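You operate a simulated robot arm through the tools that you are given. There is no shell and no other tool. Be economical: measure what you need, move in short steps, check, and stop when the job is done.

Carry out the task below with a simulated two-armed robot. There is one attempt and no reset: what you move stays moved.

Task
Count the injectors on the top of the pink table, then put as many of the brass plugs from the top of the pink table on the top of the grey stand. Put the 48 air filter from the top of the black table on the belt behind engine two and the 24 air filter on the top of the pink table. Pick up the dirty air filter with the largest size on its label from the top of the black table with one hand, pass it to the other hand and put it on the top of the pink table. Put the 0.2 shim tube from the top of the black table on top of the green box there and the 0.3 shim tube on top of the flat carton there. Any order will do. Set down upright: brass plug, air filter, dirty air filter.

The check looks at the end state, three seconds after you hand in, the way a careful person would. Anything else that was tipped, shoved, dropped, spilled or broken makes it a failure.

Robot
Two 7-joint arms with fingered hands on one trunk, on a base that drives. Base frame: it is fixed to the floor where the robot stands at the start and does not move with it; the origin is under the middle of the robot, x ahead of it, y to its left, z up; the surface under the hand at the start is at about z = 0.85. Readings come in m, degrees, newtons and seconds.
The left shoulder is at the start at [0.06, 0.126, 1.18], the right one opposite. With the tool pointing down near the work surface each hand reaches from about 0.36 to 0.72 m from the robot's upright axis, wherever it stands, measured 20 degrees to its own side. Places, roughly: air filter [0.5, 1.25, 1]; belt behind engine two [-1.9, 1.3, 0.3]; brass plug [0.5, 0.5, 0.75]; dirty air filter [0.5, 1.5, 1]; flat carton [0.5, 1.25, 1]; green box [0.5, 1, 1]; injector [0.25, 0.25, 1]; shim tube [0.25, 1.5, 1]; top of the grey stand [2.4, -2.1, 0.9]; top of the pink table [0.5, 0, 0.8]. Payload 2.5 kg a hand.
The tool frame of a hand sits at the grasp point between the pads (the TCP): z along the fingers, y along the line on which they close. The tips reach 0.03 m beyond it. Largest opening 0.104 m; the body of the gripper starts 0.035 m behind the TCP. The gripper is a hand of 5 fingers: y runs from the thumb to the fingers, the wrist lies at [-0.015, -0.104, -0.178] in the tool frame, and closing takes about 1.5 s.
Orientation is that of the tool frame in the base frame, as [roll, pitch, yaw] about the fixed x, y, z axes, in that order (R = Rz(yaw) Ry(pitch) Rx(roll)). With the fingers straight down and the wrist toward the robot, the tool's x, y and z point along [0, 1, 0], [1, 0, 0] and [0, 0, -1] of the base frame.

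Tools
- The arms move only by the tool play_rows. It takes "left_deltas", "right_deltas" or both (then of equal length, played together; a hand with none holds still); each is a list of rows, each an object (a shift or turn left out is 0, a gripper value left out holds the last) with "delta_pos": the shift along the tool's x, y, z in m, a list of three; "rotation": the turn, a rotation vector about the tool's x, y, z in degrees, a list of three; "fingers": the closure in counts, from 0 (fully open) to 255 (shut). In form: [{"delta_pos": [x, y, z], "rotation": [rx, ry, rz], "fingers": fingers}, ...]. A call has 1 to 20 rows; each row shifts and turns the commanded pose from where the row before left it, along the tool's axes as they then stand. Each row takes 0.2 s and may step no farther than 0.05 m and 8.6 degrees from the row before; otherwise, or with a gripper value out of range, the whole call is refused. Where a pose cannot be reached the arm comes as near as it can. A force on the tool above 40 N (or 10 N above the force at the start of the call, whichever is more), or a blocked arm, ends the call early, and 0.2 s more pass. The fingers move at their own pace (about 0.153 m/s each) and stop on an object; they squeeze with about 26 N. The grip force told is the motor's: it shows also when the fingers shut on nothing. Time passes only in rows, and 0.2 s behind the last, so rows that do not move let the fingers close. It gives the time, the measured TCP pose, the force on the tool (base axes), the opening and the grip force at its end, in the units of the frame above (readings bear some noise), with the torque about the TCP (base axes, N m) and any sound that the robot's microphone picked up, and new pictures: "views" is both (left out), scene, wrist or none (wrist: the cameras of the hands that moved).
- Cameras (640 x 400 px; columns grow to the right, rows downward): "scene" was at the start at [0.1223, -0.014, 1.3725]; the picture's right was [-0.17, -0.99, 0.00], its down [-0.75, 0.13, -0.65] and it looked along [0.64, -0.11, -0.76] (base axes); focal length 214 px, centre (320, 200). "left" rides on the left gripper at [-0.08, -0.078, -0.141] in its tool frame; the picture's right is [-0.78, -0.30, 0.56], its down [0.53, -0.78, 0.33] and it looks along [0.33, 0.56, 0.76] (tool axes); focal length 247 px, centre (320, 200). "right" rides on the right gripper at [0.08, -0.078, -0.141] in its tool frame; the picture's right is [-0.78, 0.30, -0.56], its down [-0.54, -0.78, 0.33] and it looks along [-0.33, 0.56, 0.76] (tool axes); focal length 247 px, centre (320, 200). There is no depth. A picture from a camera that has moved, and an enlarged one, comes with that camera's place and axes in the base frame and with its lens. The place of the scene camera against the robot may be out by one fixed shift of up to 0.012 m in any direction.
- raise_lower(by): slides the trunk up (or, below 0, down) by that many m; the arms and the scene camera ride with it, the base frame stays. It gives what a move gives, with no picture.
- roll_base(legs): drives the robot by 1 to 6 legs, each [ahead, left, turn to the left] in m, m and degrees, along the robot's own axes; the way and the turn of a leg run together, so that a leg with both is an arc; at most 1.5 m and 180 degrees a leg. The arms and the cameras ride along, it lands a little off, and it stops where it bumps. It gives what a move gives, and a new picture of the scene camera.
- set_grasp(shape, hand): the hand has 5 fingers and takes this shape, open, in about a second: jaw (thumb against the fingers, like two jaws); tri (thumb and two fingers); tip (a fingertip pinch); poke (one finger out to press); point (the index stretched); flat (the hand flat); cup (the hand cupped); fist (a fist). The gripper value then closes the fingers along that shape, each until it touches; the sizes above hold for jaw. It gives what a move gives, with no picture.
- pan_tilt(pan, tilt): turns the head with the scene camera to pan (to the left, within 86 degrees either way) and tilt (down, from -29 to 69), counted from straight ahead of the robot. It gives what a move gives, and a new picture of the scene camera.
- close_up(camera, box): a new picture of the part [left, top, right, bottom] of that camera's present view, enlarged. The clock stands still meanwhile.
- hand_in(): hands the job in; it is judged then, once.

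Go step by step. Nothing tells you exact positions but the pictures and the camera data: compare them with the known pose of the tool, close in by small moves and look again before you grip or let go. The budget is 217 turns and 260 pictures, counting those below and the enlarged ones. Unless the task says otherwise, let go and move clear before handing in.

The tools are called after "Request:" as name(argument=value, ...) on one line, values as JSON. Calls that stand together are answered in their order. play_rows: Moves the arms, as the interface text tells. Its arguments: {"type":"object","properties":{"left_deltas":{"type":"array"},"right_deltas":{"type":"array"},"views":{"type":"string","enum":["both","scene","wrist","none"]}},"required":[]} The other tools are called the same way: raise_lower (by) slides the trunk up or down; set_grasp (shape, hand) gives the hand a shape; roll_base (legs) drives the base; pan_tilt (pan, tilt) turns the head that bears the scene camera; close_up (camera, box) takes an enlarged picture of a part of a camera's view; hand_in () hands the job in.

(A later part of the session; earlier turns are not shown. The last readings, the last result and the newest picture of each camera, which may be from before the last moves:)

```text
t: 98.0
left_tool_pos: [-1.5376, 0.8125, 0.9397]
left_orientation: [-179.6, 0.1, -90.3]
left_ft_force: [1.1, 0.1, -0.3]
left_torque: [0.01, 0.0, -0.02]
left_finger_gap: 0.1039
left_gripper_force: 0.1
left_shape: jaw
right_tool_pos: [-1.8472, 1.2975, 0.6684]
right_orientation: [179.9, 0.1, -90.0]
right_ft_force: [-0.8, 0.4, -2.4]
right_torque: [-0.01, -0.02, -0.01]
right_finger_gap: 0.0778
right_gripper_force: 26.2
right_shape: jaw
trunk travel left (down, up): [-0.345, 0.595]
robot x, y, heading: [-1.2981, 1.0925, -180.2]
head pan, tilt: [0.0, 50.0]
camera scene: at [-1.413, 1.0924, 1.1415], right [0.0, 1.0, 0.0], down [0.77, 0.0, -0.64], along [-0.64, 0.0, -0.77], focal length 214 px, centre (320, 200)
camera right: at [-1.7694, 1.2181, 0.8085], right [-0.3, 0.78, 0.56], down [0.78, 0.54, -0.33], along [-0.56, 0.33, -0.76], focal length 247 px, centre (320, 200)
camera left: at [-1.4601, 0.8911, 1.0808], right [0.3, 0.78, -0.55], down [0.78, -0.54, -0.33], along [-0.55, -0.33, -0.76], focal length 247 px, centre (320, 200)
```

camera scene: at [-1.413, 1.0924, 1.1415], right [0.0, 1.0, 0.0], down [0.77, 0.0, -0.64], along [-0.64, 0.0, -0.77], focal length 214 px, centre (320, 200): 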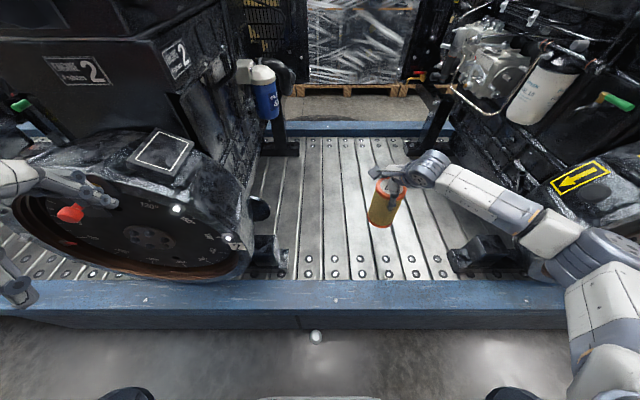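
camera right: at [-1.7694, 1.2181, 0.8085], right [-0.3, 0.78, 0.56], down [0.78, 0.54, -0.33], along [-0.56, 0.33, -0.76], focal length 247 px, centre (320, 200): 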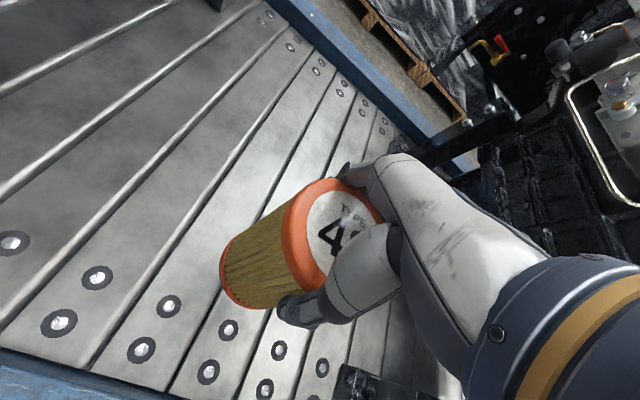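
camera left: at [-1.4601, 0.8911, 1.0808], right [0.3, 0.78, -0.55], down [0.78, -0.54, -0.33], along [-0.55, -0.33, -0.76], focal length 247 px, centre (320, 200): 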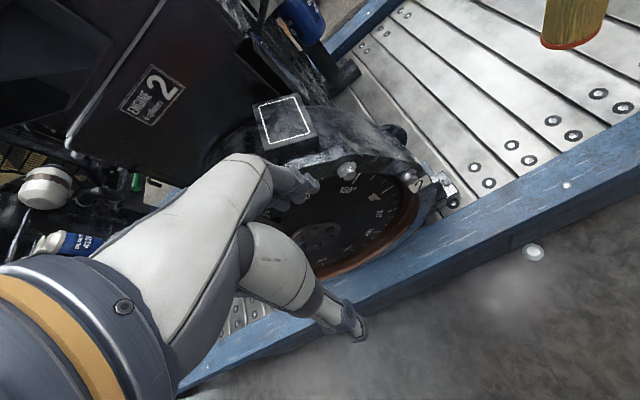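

Right hand is over the belt, clear of engine 3. Continue lowering to near the slats at x≈-1.88.

Request:
play_rows(right_deltas=[{"delta_pos": [0, 0.015, 0.04]}, {"delta_pos": [0, 0.015, 0.04]}, {"delta_pos": [0, 0.005, 0.04]}, {"delta_pos": [0, 0, 0.04]}, {}, {}], views="both")

```text
t: 99.5
left_tool_pos: [-1.5365, 0.8114, 0.9402]
left_orientation: [-179.7, 0.0, -90.3]
left_ft_force: [-0.4, -0.2, -0.9]
left_torque: [-0.01, 0.0, 0.01]
left_finger_gap: 0.104
left_gripper_force: 0.0
left_shape: jaw
right_tool_pos: [-1.8821, 1.2961, 0.5065]
right_orientation: [-180.0, 0.0, -90.0]
right_ft_force: [-0.1, 0.3, -2.6]
right_torque: [0.01, 0.01, 0.01]
right_finger_gap: 0.0778
right_gripper_force: 26.3
right_shape: jaw
trunk travel left (down, up): [-0.345, 0.595]
robot x, y, heading: [-1.2997, 1.0933, -180.1]
head pan, tilt: [0.0, 50.0]
camera scene: at [-1.413, 1.0924, 1.1415], right [0.0, 1.0, 0.0], down [0.77, 0.0, -0.64], along [-0.64, 0.0, -0.77], focal length 214 px, centre (320, 200)
camera right: at [-1.8031, 1.2164, 0.6485], right [-0.3, 0.78, 0.56], down [0.78, 0.54, -0.33], along [-0.56, 0.33, -0.76], focal length 247 px, centre (320, 200)
```

scene: 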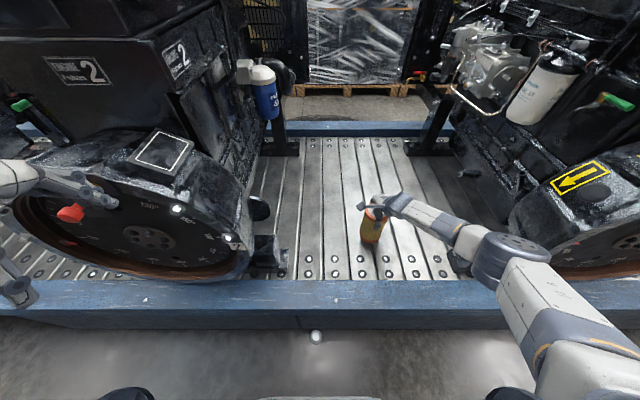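
right: 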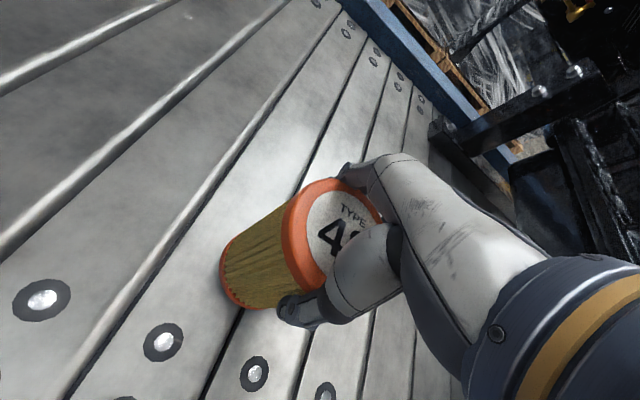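

Request:
play_rows(right_deltas=[{"delta_pos": [0, 0, 0.02]}, {"delta_pos": [0, 0, 0.015]}, {"delta_pos": [0, 0, 0.01]}, {"delta_pos": [0, 0, 0.005]}, {}, {}], views="wrist")

```text
t: 100.3
left_tool_pos: [-1.535, 0.8116, 0.9395]
left_orientation: [-179.8, 0.1, -90.3]
left_ft_force: [-0.3, 0.2, -0.6]
left_torque: [0.0, -0.02, -0.01]
left_finger_gap: 0.104
left_gripper_force: 0.0
left_shape: jaw
right_tool_pos: [-1.89, 1.295, 0.4732]
right_orientation: [178.4, -0.5, -89.9]
right_ft_force: [2.6, -0.4, 16.9]
right_torque: [0.28, 0.4, -0.05]
right_finger_gap: 0.0765
right_gripper_force: 26.1
right_shape: jaw
trunk travel left (down, up): [-0.345, 0.595]
robot x, y, heading: [-1.3025, 1.0967, 179.9]
head pan, tilt: [0.0, 50.0]
stopped in row 4 (right hand): the force on the tool passed its limit at 46 N (the readings are from after the stop); the commanded pose is now the measured one
camera right: at [-1.8079, 1.2164, 0.6129], right [-0.28, 0.78, 0.56], down [0.77, 0.53, -0.36], along [-0.58, 0.33, -0.75], focal length 247 px, centre (320, 200)
```

right: 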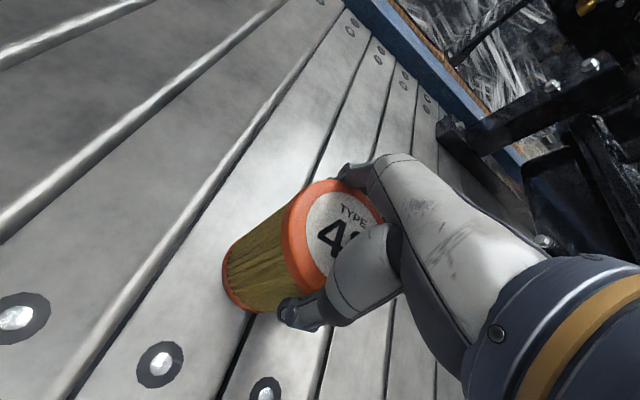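

Contact with the belt (z≈0.34). Relax slightly, level, and release.

Request:
play_rows(right_deltas=[{"delta_pos": [0, 0, -0.003], "rotation": [1.6, 0, 0]}, {}, {}], views="none")

```text
t: 101.1
left_tool_pos: [-1.5367, 0.8115, 0.94]
left_orientation: [-179.9, 0.1, -90.2]
left_ft_force: [0.2, -0.7, 0.8]
left_torque: [0.02, -0.02, -0.02]
left_finger_gap: 0.1041
left_gripper_force: 0.1
left_shape: jaw
right_tool_pos: [-1.8886, 1.2955, 0.4737]
right_orientation: [-179.7, -0.3, -90.0]
right_ft_force: [-3.5, -0.7, 13.9]
right_torque: [0.18, 1.18, 0.06]
right_finger_gap: 0.077
right_gripper_force: 26.9
right_shape: jaw
trunk travel left (down, up): [-0.345, 0.595]
robot x, y, heading: [-1.3016, 1.0928, 180.0]
head pan, tilt: [0.0, 50.0]
```

Request:
play_rows(right_deltas=[{"delta_pos": [0, 0, -0.003]}, {}], views="wrist")

```text
t: 101.7
left_tool_pos: [-1.5361, 0.8118, 0.9388]
left_orientation: [-179.7, 0.1, -90.2]
left_ft_force: [-0.5, -0.9, 0.0]
left_torque: [0.01, -0.02, 0.02]
left_finger_gap: 0.1042
left_gripper_force: 0.0
left_shape: jaw
right_tool_pos: [-1.8873, 1.2951, 0.474]
right_orientation: [-179.3, -0.3, -90.0]
right_ft_force: [-2.6, 0.9, 7.7]
right_torque: [0.13, 0.66, 0.02]
right_finger_gap: 0.0772
right_gripper_force: 26.2
right_shape: jaw
trunk travel left (down, up): [-0.345, 0.595]
robot x, y, heading: [-1.3042, 1.0946, 180.1]
head pan, tilt: [0.0, 50.0]
camera right: at [-1.81, 1.2166, 0.6172], right [-0.3, 0.78, 0.55], down [0.78, 0.53, -0.33], along [-0.55, 0.33, -0.77], focal length 247 px, centre (320, 200)
```

right: 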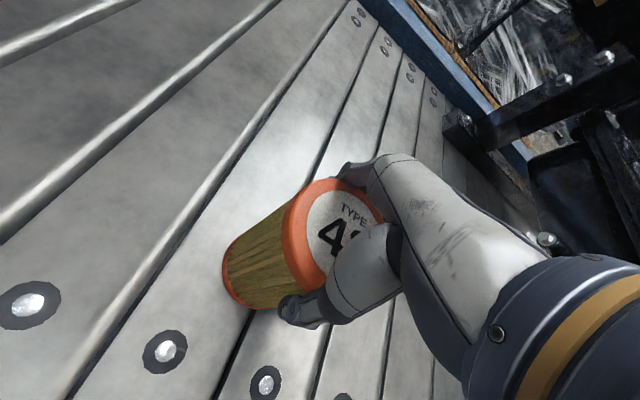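

Low force; release now and rise.

Request:
play_rows(right_deltas=[{"fingers": 0}, {}, {}, {}, {}, {}, {}, {"delta_pos": [0, 0, -0.02]}, {"delta_pos": [0, 0, -0.04]}, {"delta_pos": [0, 0, -0.04]}, {"delta_pos": [0, 0, -0.04]}, {"delta_pos": [0, 0, -0.04]}, {}], views="both")

```text
t: 104.5
left_tool_pos: [-1.5374, 0.8117, 0.9402]
left_orientation: [-179.7, 0.1, -90.3]
left_ft_force: [0.3, 0.2, -0.4]
left_torque: [0.06, 0.0, -0.03]
left_finger_gap: 0.1039
left_gripper_force: 0.1
left_shape: jaw
right_tool_pos: [-1.8893, 1.2959, 0.655]
right_orientation: [-179.3, -0.4, -90.0]
right_ft_force: [0.0, 0.4, -0.3]
right_torque: [-0.02, 0.0, 0.0]
right_finger_gap: 0.104
right_gripper_force: 0.0
right_shape: jaw
trunk travel left (down, up): [-0.345, 0.595]
robot x, y, heading: [-1.2993, 1.0915, 180.3]
head pan, tilt: [0.0, 50.0]
camera scene: at [-1.4125, 1.0923, 1.1415], right [0.0, 1.0, 0.0], down [0.77, 0.0, -0.64], along [-0.64, 0.0, -0.77], focal length 214 px, centre (320, 200)
camera right: at [-1.8125, 1.2177, 0.7979], right [-0.3, 0.78, 0.55], down [0.78, 0.53, -0.33], along [-0.55, 0.33, -0.77], focal length 247 px, centre (320, 200)
```

scene: 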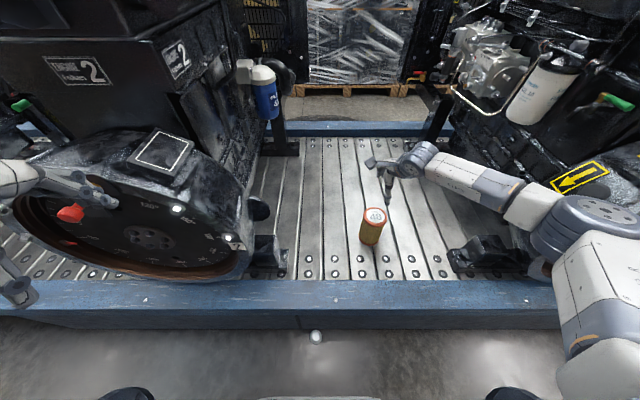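
right: 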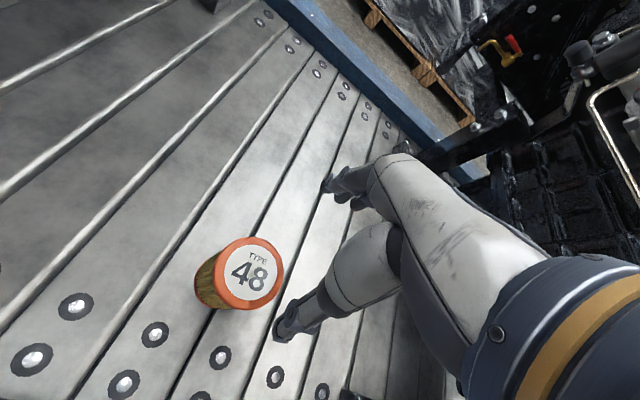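

The 48 filter stands upright on the belt. Backing off and returning arms to carrying pose.

Request:
roll_base(legs=[[-0.5, 0, 0]])

Request:
play_rows(right_deltas=[{"delta_pos": [0, -0.03, -0.045]}, {"delta_pos": [0, -0.03, -0.045]}, {"delta_pos": [0, -0.03, -0.045]}, {"delta_pos": [0, -0.03, -0.045]}, {"delta_pos": [0, -0.03, -0.045]}, {"delta_pos": [0, -0.02, -0.04]}, {}], views="none")

Request:
raise_lower(by=0.3)

Request:
roll_base(legs=[[0, 0, 180], [0.3, 0.25, 0]])

```text
t: 107.5
left_tool_pos: [-1.0322, 0.8125, 0.939]
left_orientation: [-179.7, 0.1, -90.1]
left_ft_force: [-0.4, -0.1, -0.1]
left_torque: [0.0, 0.01, -0.01]
left_finger_gap: 0.1039
left_gripper_force: 0.0
left_shape: jaw
right_tool_pos: [-1.385, 1.2956, 0.6554]
right_orientation: [-179.4, -0.3, -89.9]
right_ft_force: [-0.1, 0.8, -0.1]
right_torque: [-0.01, 0.03, 0.03]
right_finger_gap: 0.1039
right_gripper_force: 0.0
right_shape: jaw
trunk travel left (down, up): [-0.345, 0.595]
robot x, y, heading: [-0.7974, 1.0941, -180.0]
head pan, tilt: [0.0, 50.0]
camera scene: at [-0.9077, 1.0926, 1.1415], right [0.0, 1.0, 0.0], down [0.77, 0.0, -0.64], along [-0.64, 0.0, -0.77], focal length 214 px, centre (320, 200)
```

scene: 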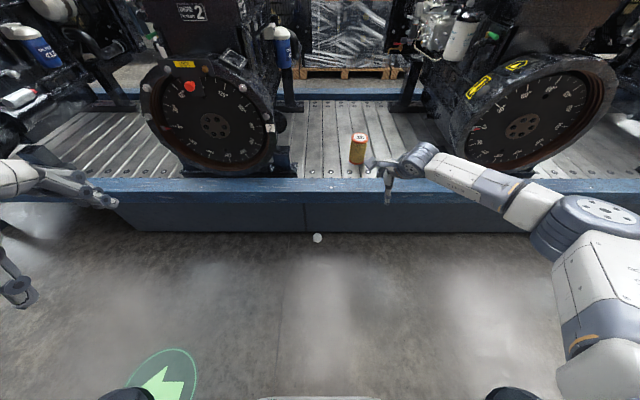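

```text
refused: row 1 steps farther than a row can; nothing moved
```

```text
t: 110.5
left_tool_pos: [-1.031, 0.8111, 1.2377]
left_orientation: [-179.8, 0.1, -90.1]
left_ft_force: [0.3, 0.1, 0.6]
left_torque: [0.0, 0.02, -0.03]
left_finger_gap: 0.1041
left_gripper_force: 0.0
left_shape: jaw
right_tool_pos: [-1.3854, 1.2942, 0.9549]
right_orientation: [-179.4, -0.4, -89.8]
right_ft_force: [0.3, -0.1, 0.1]
right_torque: [-0.01, -0.01, -0.03]
right_finger_gap: 0.1037
right_gripper_force: 0.0
right_shape: jaw
trunk travel left (down, up): [-0.645, 0.295]
robot x, y, heading: [-0.7961, 1.092, -180.0]
head pan, tilt: [0.0, 50.0]
```

```text
t: 120.3
left_tool_pos: [-0.2573, 1.6223, 1.2396]
left_orientation: [-179.7, 0.1, 89.1]
left_ft_force: [-1.0, 0.7, -0.1]
left_torque: [-0.02, 0.01, 0.0]
left_finger_gap: 0.104
left_gripper_force: 0.0
left_shape: jaw
right_tool_pos: [0.0914, 1.1344, 0.9558]
right_orientation: [-179.2, -0.4, 89.6]
right_ft_force: [-0.4, -0.1, 0.0]
right_torque: [0.0, 0.01, 0.02]
right_finger_gap: 0.104
right_gripper_force: 0.0
right_shape: jaw
trunk travel left (down, up): [-0.645, 0.295]
robot x, y, heading: [-0.4975, 1.3406, -0.7]
head pan, tilt: [0.0, 50.0]
camera scene: at [-0.3721, 1.3407, 1.4415], right [-0.01, -1.0, 0.0], down [-0.77, 0.01, -0.64], along [0.64, -0.01, -0.77], focal length 214 px, centre (320, 200)
```

scene: 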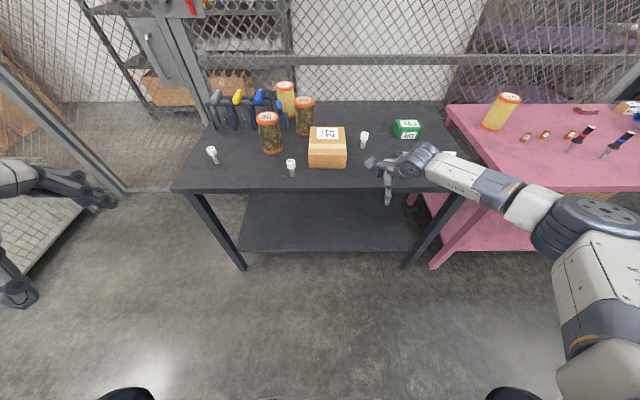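

All objects still stand. I raise and retract the right hand first, then approach the dirty 36 filter with the left.

Request:
play_rows(right_deltas=[{"delta_pos": [0, -0.02, -0.045]}, {"delta_pos": [0, -0.02, -0.045]}, {"delta_pos": [0, -0.02, -0.045]}, {"delta_pos": [0, -0.02, -0.045]}, {"delta_pos": [-0.01, -0.02, -0.04]}, {"delta_pos": [-0.02, -0.04, 0]}, {"delta_pos": [-0.02, -0.04, 0]}, {}], views="none")

Request:
roll_base(legs=[[0.4, 0, 0.7]])

Request:
play_rows(left_deltas=[{"delta_pos": [-0.01, 0.045, 0]}, {"delta_pos": [-0.01, 0.045, 0]}, {"delta_pos": [-0.01, 0.045, 0]}, {"delta_pos": [-0.01, 0.045, 0]}, {"delta_pos": [-0.01, 0.04, 0]}, {"delta_pos": [-0.01, 0.04, 0]}, {}, {}], views="both")

```text
t: 122.1
left_tool_pos: [-0.255, 1.6215, 1.2394]
left_orientation: [-179.8, 0.1, 89.2]
left_ft_force: [-0.4, -0.8, 0.5]
left_torque: [0.01, 0.02, -0.03]
left_finger_gap: 0.1041
left_gripper_force: 0.0
left_shape: jaw
right_tool_pos: [-0.0881, 1.0841, 1.1753]
right_orientation: [-179.4, -0.4, 89.6]
right_ft_force: [0.1, 0.1, -0.4]
right_torque: [0.0, 0.02, 0.0]
right_finger_gap: 0.1041
right_gripper_force: 0.1
right_shape: jaw
trunk travel left (down, up): [-0.645, 0.295]
robot x, y, heading: [-0.4958, 1.3415, -0.3]
head pan, tilt: [0.0, 50.0]
```

```text
t: 124.6
left_tool_pos: [0.1391, 1.6223, 1.2394]
left_orientation: [-179.7, 0.1, 89.8]
left_ft_force: [-0.1, -0.6, 0.0]
left_torque: [0.02, 0.03, 0.02]
left_finger_gap: 0.104
left_gripper_force: 0.1
left_shape: jaw
right_tool_pos: [0.3131, 1.0867, 1.1764]
right_orientation: [-179.3, -0.5, 90.2]
right_ft_force: [0.6, -0.8, -0.1]
right_torque: [0.0, -0.01, 0.01]
right_finger_gap: 0.1042
right_gripper_force: 0.0
right_shape: jaw
trunk travel left (down, up): [-0.645, 0.295]
robot x, y, heading: [-0.0933, 1.3394, -0.0]
head pan, tilt: [0.0, 50.0]
camera scene: at [0.0266, 1.3402, 1.4415], right [0.0, -1.0, 0.0], down [-0.77, 0.0, -0.64], along [0.64, 0.0, -0.77], focal length 214 px, centre (320, 200)
```

scene: 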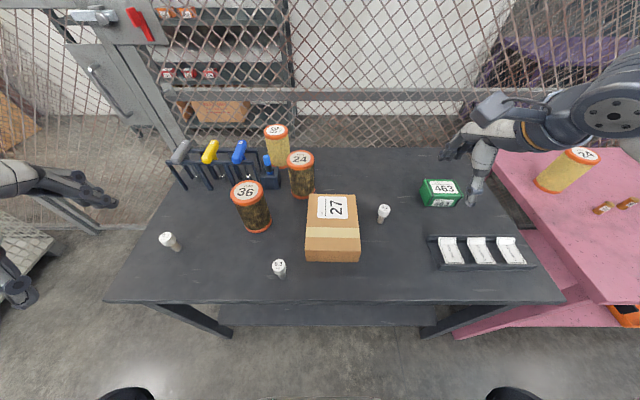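

```text
t: 126.4
left_tool_pos: [0.3983, 1.5622, 1.2366]
left_orientation: [-179.7, 0.1, 89.7]
left_ft_force: [-0.4, 0.9, -0.5]
left_torque: [0.02, -0.01, 0.01]
left_finger_gap: 0.104
left_gripper_force: 0.0
left_shape: jaw
right_tool_pos: [0.3131, 1.0865, 1.1753]
right_orientation: [-179.3, -0.3, 90.1]
right_ft_force: [0.7, 0.2, 0.3]
right_torque: [0.08, 0.01, 0.01]
right_finger_gap: 0.104
right_gripper_force: 0.1
right_shape: jaw
trunk travel left (down, up): [-0.645, 0.295]
robot x, y, heading: [-0.0967, 1.3419, 0.2]
head pan, tilt: [0.0, 50.0]
camera scene: at [0.0264, 1.34, 1.4415], right [0.0, -1.0, 0.0], down [-0.77, 0.0, -0.64], along [0.64, 0.0, -0.77], focal length 214 px, centre (320, 200)
camera left: at [0.3231, 1.4822, 1.3792], right [-0.3, -0.78, -0.55], down [-0.78, 0.54, -0.33], along [0.55, 0.33, -0.76], focal length 247 px, centre (320, 200)
```

scene: 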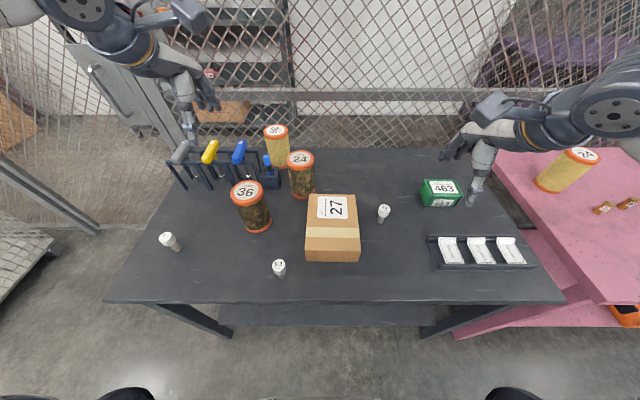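
left: 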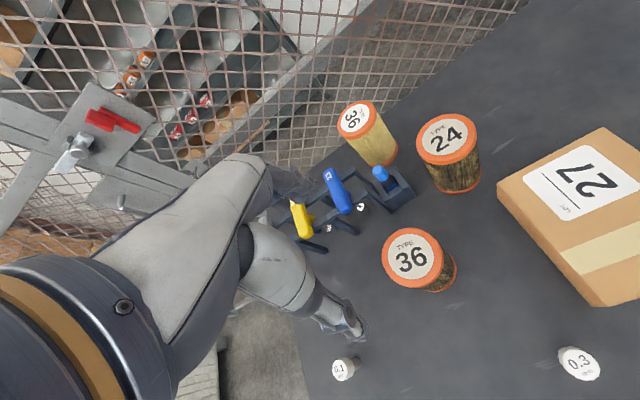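

Dirty 36 top at about (0.415, 1.540). Aligning and partly lowering.

Request:
play_rows(left_deltas=[{"delta_pos": [-0.022, 0.017, 0.03]}, {"delta_pos": [0, 0, 0.045]}, {"delta_pos": [0, 0, 0.045]}, {"delta_pos": [0, 0, 0.045]}, {"delta_pos": [0, 0, 0.025]}, {}, {}], views="wrist")

Request:
close_up(camera="left", box=[240, 180, 480, 360])

```text
t: 128.0
left_tool_pos: [0.415, 1.5385, 1.0483]
left_orientation: [-179.7, 0.2, 89.7]
left_ft_force: [-0.2, 1.2, 0.3]
left_torque: [0.03, 0.02, 0.01]
left_finger_gap: 0.1041
left_gripper_force: 0.0
left_shape: jaw
right_tool_pos: [0.3124, 1.0857, 1.1764]
right_orientation: [-179.5, -0.4, 90.2]
right_ft_force: [-0.8, 0.2, 0.4]
right_torque: [0.01, 0.01, 0.03]
right_finger_gap: 0.1042
right_gripper_force: 0.0
right_shape: jaw
trunk travel left (down, up): [-0.645, 0.295]
robot x, y, heading: [-0.0968, 1.3403, 0.0]
head pan, tilt: [0.0, 50.0]
camera left: at [0.3377, 1.4588, 1.1894], right [-0.3, -0.78, -0.55], down [-0.78, 0.54, -0.33], along [0.55, 0.33, -0.76], focal length 247 px, centre (320, 200)
```

left: 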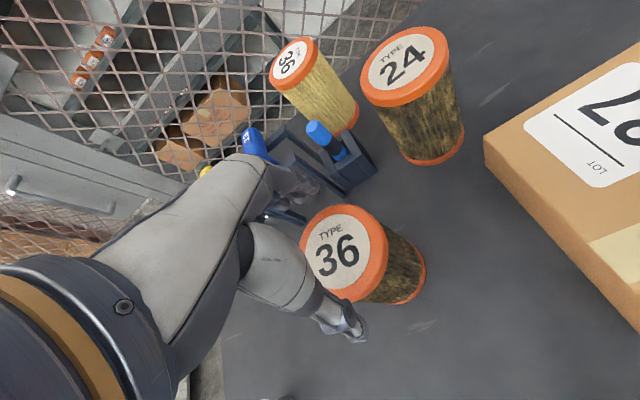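

```text
2.22 times, centred on (360, 270) of left
camera zoom: at [0.3377, 1.4588, 1.1894], right [-0.3, -0.78, -0.55], down [-0.78, 0.54, -0.33], along [0.55, 0.33, -0.76], focal length 549 px, centre (231, 44)
```

zoom: 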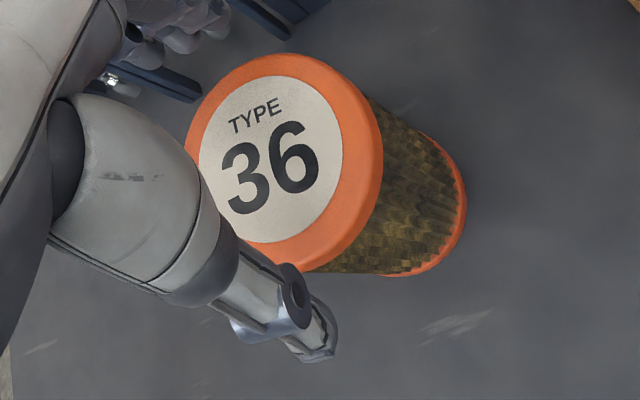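

Request:
play_rows(left_deltas=[{"delta_pos": [0, -0.003, 0.02]}, {"delta_pos": [0, 0, 0.02]}, {"delta_pos": [0, 0, 0.012]}, {}, {"fingers": 255}, {}, {}, {}, {}, {}, {}, {}], views="wrist")

```text
t: 130.6
left_tool_pos: [0.4114, 1.5381, 0.9958]
left_orientation: [-179.6, 0.1, 89.8]
left_ft_force: [0.7, -0.9, 1.9]
left_torque: [-0.02, 0.1, 0.0]
left_finger_gap: 0.0824
left_gripper_force: 26.0
left_shape: jaw
right_tool_pos: [0.3131, 1.086, 1.1758]
right_orientation: [-179.3, -0.3, 90.1]
right_ft_force: [-0.1, -0.6, -0.1]
right_torque: [0.01, 0.02, 0.02]
right_finger_gap: 0.1041
right_gripper_force: 0.1
right_shape: jaw
trunk travel left (down, up): [-0.645, 0.295]
robot x, y, heading: [-0.0965, 1.3416, 0.0]
head pan, tilt: [0.0, 50.0]
camera left: at [0.3346, 1.4586, 1.1376], right [-0.3, -0.78, -0.55], down [-0.78, 0.54, -0.33], along [0.55, 0.33, -0.76], focal length 247 px, centre (320, 200)
```

left: 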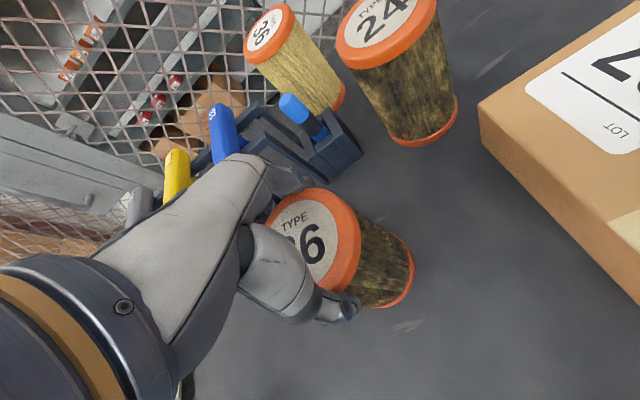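

Gripped. Lift and back away for the handover in free space.

Request:
play_rows(left_deltas=[{"delta_pos": [0, 0, -0.045]}, {"delta_pos": [0, 0, -0.045]}, {"delta_pos": [0, 0, -0.045]}, {"delta_pos": [0, 0, -0.045]}, {"delta_pos": [0, 0, -0.045]}, {}], views="none")

Request:
roll_base(legs=[[-0.5, 0, 0]])

```text
t: 132.0
left_tool_pos: [0.4123, 1.54, 1.2225]
left_orientation: [-179.5, 0.0, 89.8]
left_ft_force: [0.3, -1.0, -2.6]
left_torque: [-0.03, 0.03, 0.01]
left_finger_gap: 0.0825
left_gripper_force: 26.1
left_shape: jaw
right_tool_pos: [0.3132, 1.0866, 1.1753]
right_orientation: [-179.3, -0.4, 90.1]
right_ft_force: [-1.1, 0.8, -0.7]
right_torque: [0.03, 0.0, -0.01]
right_finger_gap: 0.1041
right_gripper_force: 0.0
right_shape: jaw
trunk travel left (down, up): [-0.645, 0.295]
robot x, y, heading: [-0.0955, 1.3408, -0.1]
head pan, tilt: [0.0, 50.0]
```

```text
t: 134.9
left_tool_pos: [-0.0856, 1.5387, 1.2212]
left_orientation: [-179.7, 0.1, 89.7]
left_ft_force: [0.3, 0.0, -2.5]
left_torque: [-0.05, -0.01, -0.02]
left_finger_gap: 0.0826
left_gripper_force: 26.0
left_shape: jaw
right_tool_pos: [-0.1853, 1.086, 1.1763]
right_orientation: [-179.4, -0.5, 90.0]
right_ft_force: [-0.1, 0.1, -0.7]
right_torque: [0.03, -0.03, -0.02]
right_finger_gap: 0.1039
right_gripper_force: 0.1
right_shape: jaw
trunk travel left (down, up): [-0.645, 0.295]
robot x, y, heading: [-0.5946, 1.3373, 0.0]
head pan, tilt: [0.0, 50.0]
camera scene: at [-0.472, 1.3398, 1.4415], right [0.0, -1.0, 0.0], down [-0.77, 0.0, -0.64], along [0.64, 0.0, -0.77], focal length 214 px, centre (320, 200)
```

scene: 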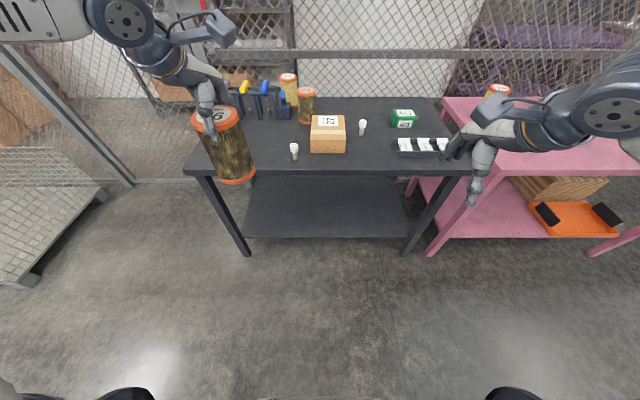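

Now bring the left with the filter toward the middle, and turn the right hand to horizontal (fingers pointing left).

Request:
play_rows(left_deltas=[{"delta_pos": [-0.02, -0.01, 0]}, {"delta_pos": [-0.02, -0.01, 0]}, {"delta_pos": [-0.02, -0.01, 0]}, {"delta_pos": [-0.02, -0.01, 0]}, {"delta_pos": [-0.02, -0.01, 0]}, {"delta_pos": [-0.02, -0.01, 0]}, {}, {}, {}, {}, {}, {}], right_deltas=[{"rotation": [0, 8.2, 0]}, {"rotation": [0, 8.2, 0]}, {"rotation": [0, 8.2, 0]}, {"rotation": [0, 8.2, 0]}, {"rotation": [0, 8.2, 0]}, {"rotation": [0, 8.2, 0]}, {"rotation": [0, 8.2, 0]}, {"rotation": [0, 8.2, 0]}, {"rotation": [0, 8.2, 0]}, {"rotation": [0, 8.2, 0]}, {"rotation": [0, 8, 0]}, {}], views="both")

```text
t: 137.5
left_tool_pos: [-0.1452, 1.418, 1.2206]
left_orientation: [-179.7, 0.0, 89.7]
left_ft_force: [0.0, 0.5, -3.1]
left_torque: [-0.02, 0.01, -0.01]
left_finger_gap: 0.0825
left_gripper_force: 25.9
left_shape: jaw
right_tool_pos: [-0.207, 1.0828, 1.1901]
right_orientation: [-63.5, -89.1, -26.5]
right_ft_force: [-0.9, 1.0, 0.5]
right_torque: [0.03, -0.03, 0.0]
right_finger_gap: 0.104
right_gripper_force: 0.0
right_shape: jaw
right hand out of reach, approached as far as the arm can: row 10, 11
trunk travel left (down, up): [-0.645, 0.295]
robot x, y, heading: [-0.5884, 1.3357, -0.2]
head pan, tilt: [0.0, 50.0]
camera scene: at [-0.4718, 1.3395, 1.4415], right [0.0, -1.0, 0.0], down [-0.77, 0.0, -0.64], along [0.64, 0.0, -0.77], focal length 214 px, centre (320, 200)
camera right: at [-0.283, 0.9414, 1.27], right [0.29, -0.55, -0.78], down [-0.78, 0.34, -0.52], along [0.55, 0.76, -0.34], focal length 247 px, centre (320, 200)
camera left: at [-0.222, 1.3384, 1.3629], right [-0.3, -0.78, -0.55], down [-0.78, 0.54, -0.33], along [0.55, 0.33, -0.77], focal length 247 px, centre (320, 200)
```

scene: 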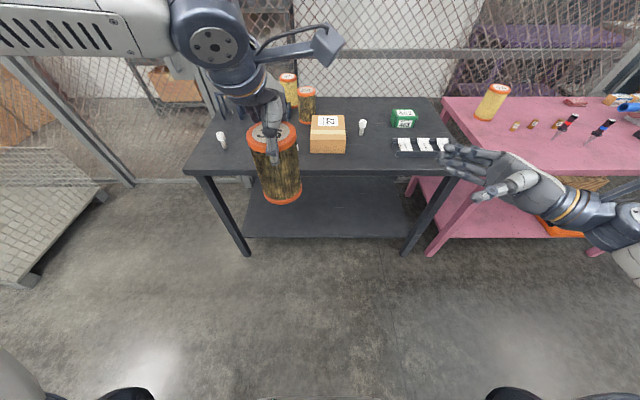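
right: 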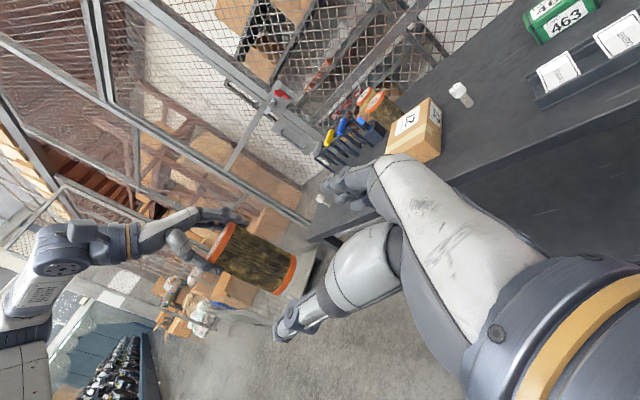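
left: 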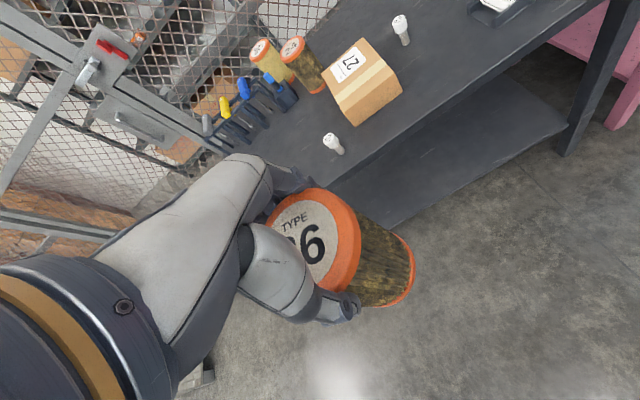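

Both hands are set. Move the right hand to a standoff beside the lower part of the filter.

Request:
play_rows(right_deltas=[{"delta_pos": [-0.02, 0.02, 0.03]}, {"delta_pos": [-0.02, 0.02, 0.03]}, {"delta_pos": [-0.005, 0.022, 0.03]}, {"delta_pos": [0, 0, 0.03]}, {"delta_pos": [0, 0, 0.03]}, {"delta_pos": [0, 0, 0.03]}, {}, {}], views="both")

```text
t: 139.3
left_tool_pos: [-0.1447, 1.4177, 1.2218]
left_orientation: [-179.6, 0.1, 89.7]
left_ft_force: [0.6, 0.2, -1.9]
left_torque: [-0.02, 0.01, 0.02]
left_finger_gap: 0.0827
left_gripper_force: 25.8
left_shape: jaw
right_tool_pos: [-0.2394, 1.2268, 1.2228]
right_orientation: [-75.1, -89.2, -15.0]
right_ft_force: [0.4, 0.3, -0.2]
right_torque: [-0.03, 0.0, 0.0]
right_finger_gap: 0.1043
right_gripper_force: 0.1
right_shape: jaw
right hand out of reach, approached as far as the arm can: row 1, 2, 3, 4, 5, 6
trunk travel left (down, up): [-0.645, 0.295]
robot x, y, heading: [-0.5943, 1.3406, -0.3]
head pan, tilt: [0.0, 50.0]
camera scene: at [-0.4717, 1.3398, 1.4415], right [0.0, -1.0, 0.0], down [-0.77, 0.0, -0.64], along [0.64, 0.0, -0.77], focal length 214 px, centre (320, 200)
camera right: at [-0.3152, 1.0864, 1.3025], right [0.28, -0.55, -0.78], down [-0.78, 0.33, -0.52], along [0.55, 0.76, -0.34], focal length 247 px, centre (320, 200)
```

scene: 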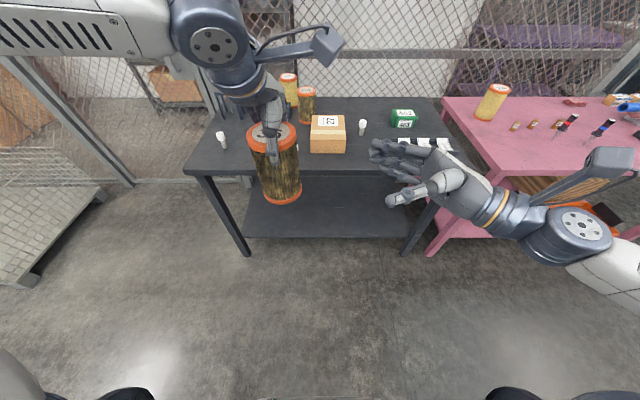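
right: 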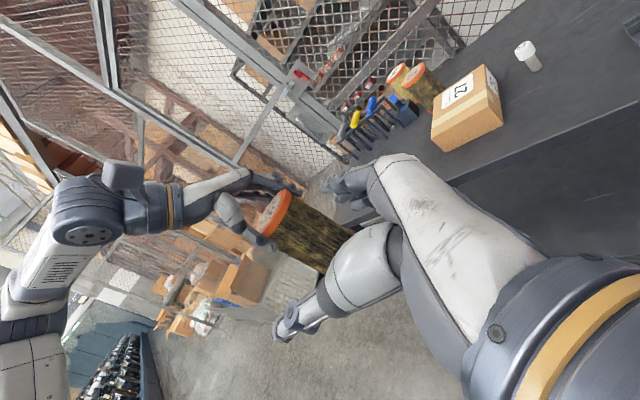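

The pose is at its limits; I'll use a more natural angle (yawed 25° forward) with the filter a bit further out and centred.

Request:
play_rows(left_deltas=[{"delta_pos": [-0.0195, 0.0175, 0]}, {"delta_pos": [-0.0195, 0.0175, 0]}, {"delta_pos": [-0.0195, 0.0175, 0]}, {"delta_pos": [-0.0195, 0.0175, 0]}, {}, {}, {}], right_deltas=[{"delta_pos": [0.014, -0.012, -0.03]}, {"delta_pos": [0, 0, -0.025]}, {"rotation": [-8.3, 0, 0]}, {"rotation": [-8.3, 0, 0]}, {"rotation": [-8.4, 0, 0]}, {}, {}], views="both")

```text
t: 140.9
left_tool_pos: [-0.1215, 1.4014, 1.2188]
left_orientation: [-179.6, 0.2, 89.8]
left_ft_force: [-0.3, 0.1, -3.3]
left_torque: [0.0, 0.01, 0.0]
left_finger_gap: 0.0826
left_gripper_force: 26.5
left_shape: jaw
left hand out of reach, approached as far as the arm can: row 2, 3, 4
right_tool_pos: [-0.2166, 1.1403, 1.2279]
right_orientation: [-78.9, -89.3, -36.0]
right_ft_force: [-0.7, 0.3, 0.1]
right_torque: [0.01, 0.03, -0.05]
right_finger_gap: 0.1039
right_gripper_force: 0.0
right_shape: jaw
right hand out of reach, approached as far as the arm can: row 4, 5
trunk travel left (down, up): [-0.645, 0.295]
robot x, y, heading: [-0.5962, 1.34, -0.1]
head pan, tilt: [0.0, 50.0]
camera scene: at [-0.4716, 1.3398, 1.4415], right [0.0, -1.0, 0.0], down [-0.77, 0.0, -0.64], along [0.64, 0.0, -0.77], focal length 214 px, centre (320, 200)
camera right: at [-0.3438, 1.0447, 1.309], right [0.03, -0.62, -0.78], down [-0.57, 0.63, -0.52], along [0.82, 0.46, -0.34], focal length 247 px, centre (320, 200)
camera left: at [-0.1992, 1.3231, 1.3597], right [-0.3, -0.78, -0.55], down [-0.78, 0.54, -0.33], along [0.55, 0.33, -0.77], focal length 247 px, centre (320, 200)
```

scene: 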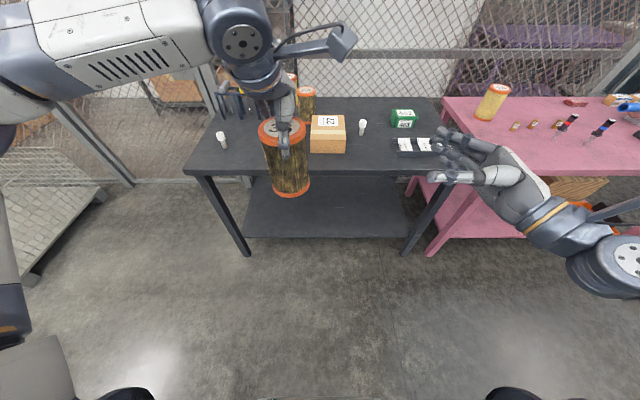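
right: 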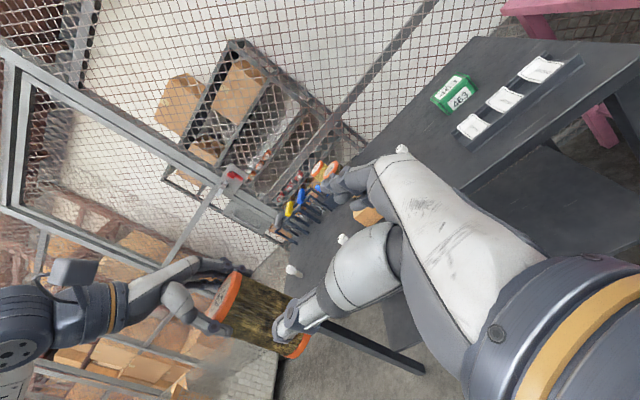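
left: 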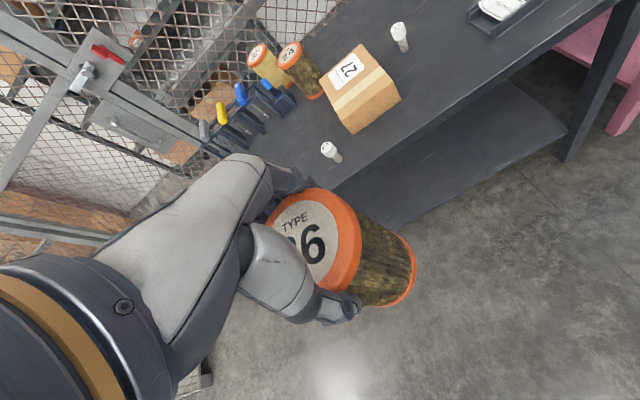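

Better plan: tilt both hands 45° (left pointing down-right with the filter, right pointing down-left), lower relative to the shoulders.

Request:
play_rows(left_deltas=[{"delta_pos": [0, 0, 0.04]}, {"delta_pos": [0, 0, 0.04]}, {"delta_pos": [0, 0, 0.04]}, {"delta_pos": [0, 0, 0.03]}, {"rotation": [0, -7.5, 0]}, {"rotation": [0, -7.5, 0]}, {"rotation": [0, -7.5, 0]}, {"rotation": [0, -7.5, 0]}, {"rotation": [0, -7.5, 0]}, {"rotation": [0, -7.5, 0]}, {}], right_deltas=[{"rotation": [8.2, 0, 0]}, {"rotation": [8.2, 0, 0]}, {"rotation": [8.0, 0, 0]}, {"rotation": [0, -7.5, 0]}, {"rotation": [0, -7.5, 0]}, {"rotation": [0, -7.5, 0]}, {"rotation": [0, -7.5, 0]}, {"rotation": [0, -7.5, 0]}, {"rotation": [0, -7.5, 0]}, {}, {}], views="both")

```text
t: 143.3
left_tool_pos: [-0.1273, 1.4119, 1.0722]
left_orientation: [-179.3, 45.2, 90.0]
left_ft_force: [0.1, -0.4, -2.6]
left_torque: [0.14, 0.0, 0.02]
left_finger_gap: 0.0825
left_gripper_force: 25.8
left_shape: jaw
left hand out of reach, approached as far as the arm can: row 4
right_tool_pos: [-0.215, 1.1409, 1.2296]
right_orientation: [-179.1, -45.4, 88.8]
right_ft_force: [0.2, 0.4, 0.3]
right_torque: [-0.03, -0.01, 0.02]
right_finger_gap: 0.104
right_gripper_force: 0.1
right_shape: jaw
trunk travel left (down, up): [-0.645, 0.295]
robot x, y, heading: [-0.5924, 1.3429, 0.2]
head pan, tilt: [0.0, 50.0]
camera scene: at [-0.4716, 1.3397, 1.4415], right [0.0, -1.0, 0.0], down [-0.77, 0.0, -0.64], along [0.64, 0.0, -0.77], focal length 214 px, centre (320, 200)
camera right: at [-0.291, 1.0972, 1.3854], right [0.28, -0.94, -0.16], down [-0.79, -0.13, -0.6], along [0.55, 0.3, -0.78], focal length 247 px, centre (320, 200)
camera left: at [-0.2029, 1.4557, 1.2287], right [-0.3, -0.94, 0.16], down [-0.78, 0.15, -0.61], along [0.55, -0.31, -0.78], focal length 247 px, centre (320, 200)
```

scene: 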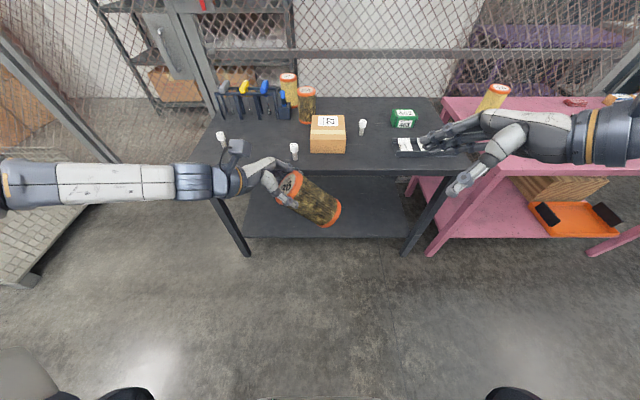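
right: 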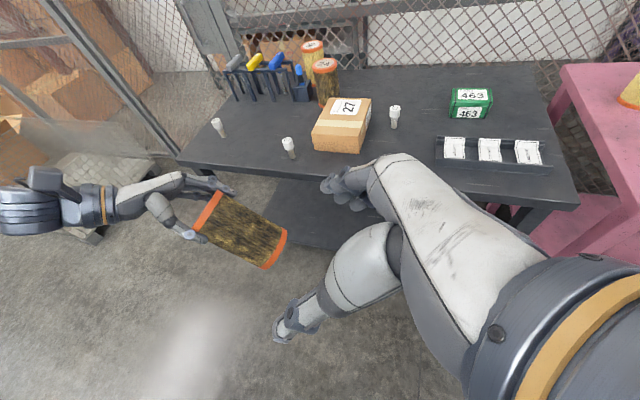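
left: 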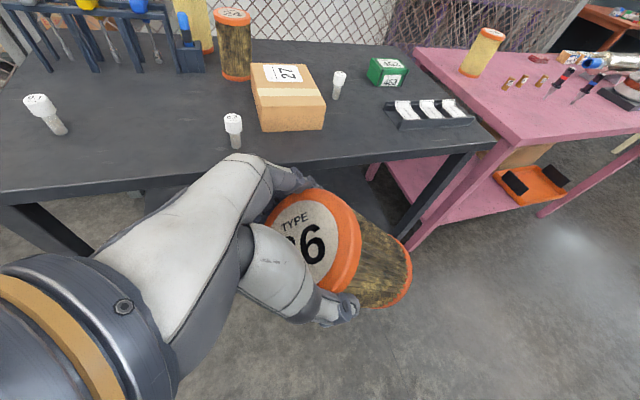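

Geometry is as intended. Move the right hand to standoff along its approach line.

Request:
play_rows(right_deltas=[{"delta_pos": [0, 0.022, 0.042]}, {"delta_pos": [0, 0.022, 0.042]}, {"delta_pos": [0, 0.022, 0.042]}, {"delta_pos": [-0.002, 0.022, 0.042]}, {}, {}], views="both")

```text
t: 144.7
left_tool_pos: [-0.1273, 1.4127, 1.0727]
left_orientation: [-179.4, 45.1, 90.1]
left_ft_force: [-0.6, -0.1, -2.7]
left_torque: [0.18, 0.02, 0.0]
left_finger_gap: 0.0826
left_gripper_force: 25.4
left_shape: jaw
right_tool_pos: [-0.1271, 1.2584, 1.1076]
right_orientation: [-178.9, -45.4, 88.6]
right_ft_force: [0.4, 0.0, 0.1]
right_torque: [0.0, 0.02, -0.03]
right_finger_gap: 0.1043
right_gripper_force: 0.0
right_shape: jaw
trunk travel left (down, up): [-0.645, 0.295]
robot x, y, heading: [-0.5937, 1.3437, -0.2]
head pan, tilt: [0.0, 50.0]
camera scene: at [-0.4715, 1.3398, 1.4415], right [0.0, -1.0, 0.0], down [-0.77, 0.0, -0.64], along [0.64, 0.0, -0.77], focal length 214 px, centre (320, 200)
camera right: at [-0.2027, 1.215, 1.2656], right [0.28, -0.94, -0.17], down [-0.79, -0.13, -0.6], along [0.55, 0.3, -0.78], focal length 247 px, centre (320, 200)
```

scene: 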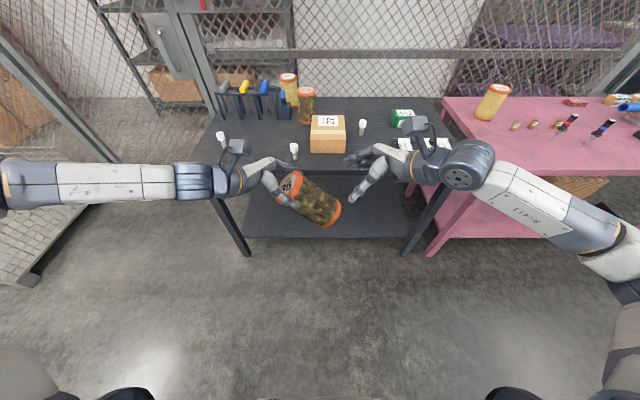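
right: 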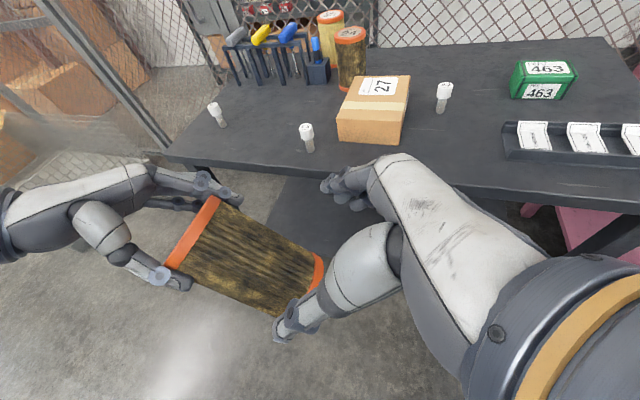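

Request:
play_rows(right_deltas=[{"delta_pos": [0, 0, 0.04]}, {"delta_pos": [0, 0, 0.04]}, {"delta_pos": [0, 0, 0.02]}, {}], views="both")

```text
t: 145.7
left_tool_pos: [-0.1283, 1.4115, 1.073]
left_orientation: [-179.4, 45.2, 90.1]
left_ft_force: [0.5, -0.3, -2.8]
left_torque: [0.15, -0.02, -0.02]
left_finger_gap: 0.0824
left_gripper_force: 25.7
left_shape: jaw
right_tool_pos: [-0.1287, 1.3295, 1.0375]
right_orientation: [-179.0, -45.4, 88.7]
right_ft_force: [0.4, -0.8, -0.4]
right_torque: [-0.01, 0.0, 0.0]
right_finger_gap: 0.1039
right_gripper_force: 0.1
right_shape: jaw
trunk travel left (down, up): [-0.645, 0.295]
robot x, y, heading: [-0.5933, 1.3407, -0.0]
head pan, tilt: [0.0, 50.0]
camera scene: at [-0.4717, 1.3396, 1.4415], right [0.0, -1.0, 0.0], down [-0.77, 0.0, -0.64], along [0.64, 0.0, -0.77], focal length 214 px, centre (320, 200)
camera right: at [-0.2033, 1.2857, 1.1954], right [0.28, -0.94, -0.16], down [-0.79, -0.13, -0.61], along [0.55, 0.3, -0.78], focal length 247 px, centre (320, 200)
```

scene: 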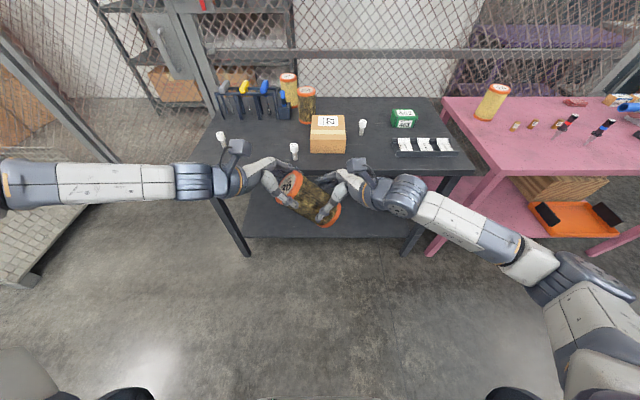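
right: 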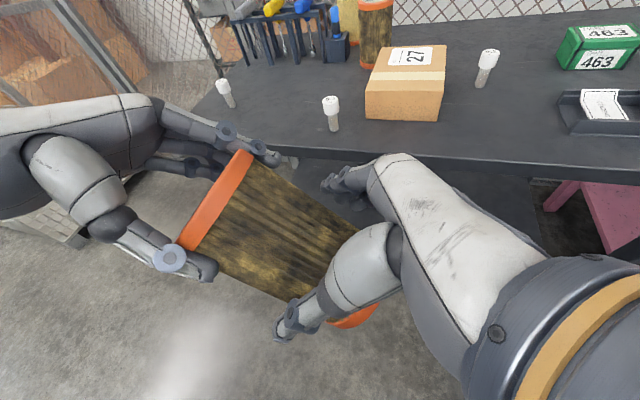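

Request:
play_rows(right_deltas=[{"delta_pos": [0, 0, 0.012]}, {"delta_pos": [0, 0, 0.008]}, {}, {"fingers": 255}, {}, {}, {}, {}, {}, {}, {}], views="wrist")

```text
t: 148.1
left_tool_pos: [-0.1269, 1.4118, 1.0733]
left_orientation: [-179.4, 45.2, 90.0]
left_ft_force: [-2.3, 0.2, -1.0]
left_torque: [0.11, 0.18, -0.19]
left_finger_gap: 0.0825
left_gripper_force: 26.2
left_shape: jaw
right_tool_pos: [-0.1272, 1.3419, 1.0246]
right_orientation: [-179.1, -45.4, 88.8]
right_ft_force: [1.7, 0.0, 0.2]
right_torque: [-0.06, -0.03, 0.09]
right_finger_gap: 0.0822
right_gripper_force: 26.1
right_shape: jaw
trunk travel left (down, up): [-0.645, 0.295]
robot x, y, heading: [-0.5931, 1.3401, 0.1]
head pan, tilt: [0.0, 50.0]
camera right: at [-0.2031, 1.2995, 1.1812], right [0.28, -0.94, -0.16], down [-0.79, -0.13, -0.61], along [0.55, 0.3, -0.78], focal length 247 px, centre (320, 200)
```

right: 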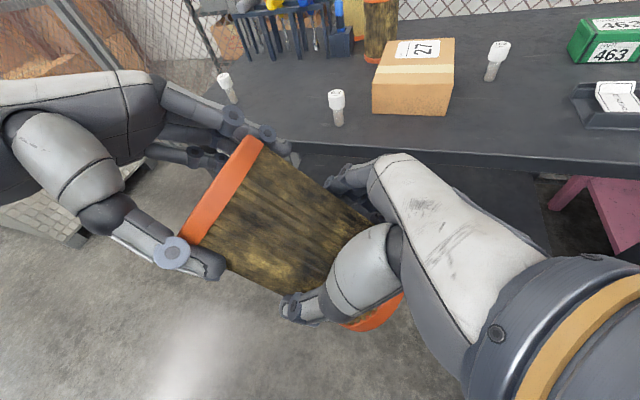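

Both hold it. Left releases and withdraws along its axis.

Request:
play_rows(left_deltas=[{"fingers": 0}, {}, {}, {}, {}, {}, {}, {"delta_pos": [0, 0, -0.03]}, {"delta_pos": [0, 0, -0.04]}, {"delta_pos": [0, 0, -0.04]}, {"delta_pos": [0, 0, -0.04]}, {}], views="scene")

```text
t: 150.7
left_tool_pos: [-0.1245, 1.5177, 1.1784]
left_orientation: [-179.6, 45.1, 89.9]
left_ft_force: [-0.4, -0.5, -0.3]
left_torque: [0.02, 0.01, -0.03]
left_finger_gap: 0.1038
left_gripper_force: 0.1
left_shape: jaw
right_tool_pos: [-0.1277, 1.3424, 1.0244]
right_orientation: [-179.0, -45.4, 88.7]
right_ft_force: [-0.1, -0.5, 0.3]
right_torque: [-0.03, 0.03, 0.02]
right_finger_gap: 0.0822
right_gripper_force: 26.3
right_shape: jaw
trunk travel left (down, up): [-0.645, 0.295]
robot x, y, heading: [-0.5983, 1.3388, -0.2]
head pan, tilt: [0.0, 50.0]
camera scene: at [-0.4715, 1.3397, 1.4415], right [0.0, -1.0, 0.0], down [-0.77, 0.0, -0.64], along [0.64, 0.0, -0.77], focal length 214 px, centre (320, 200)
```

scene: 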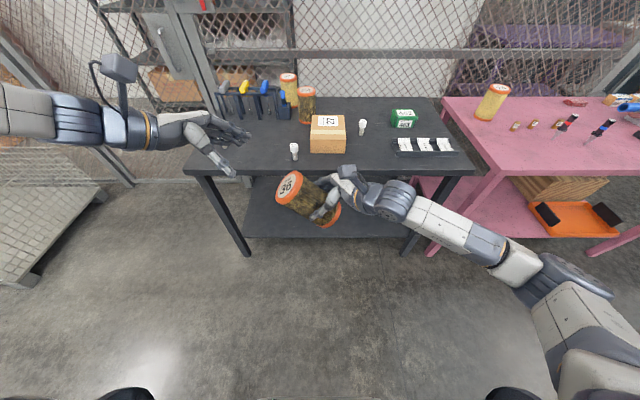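

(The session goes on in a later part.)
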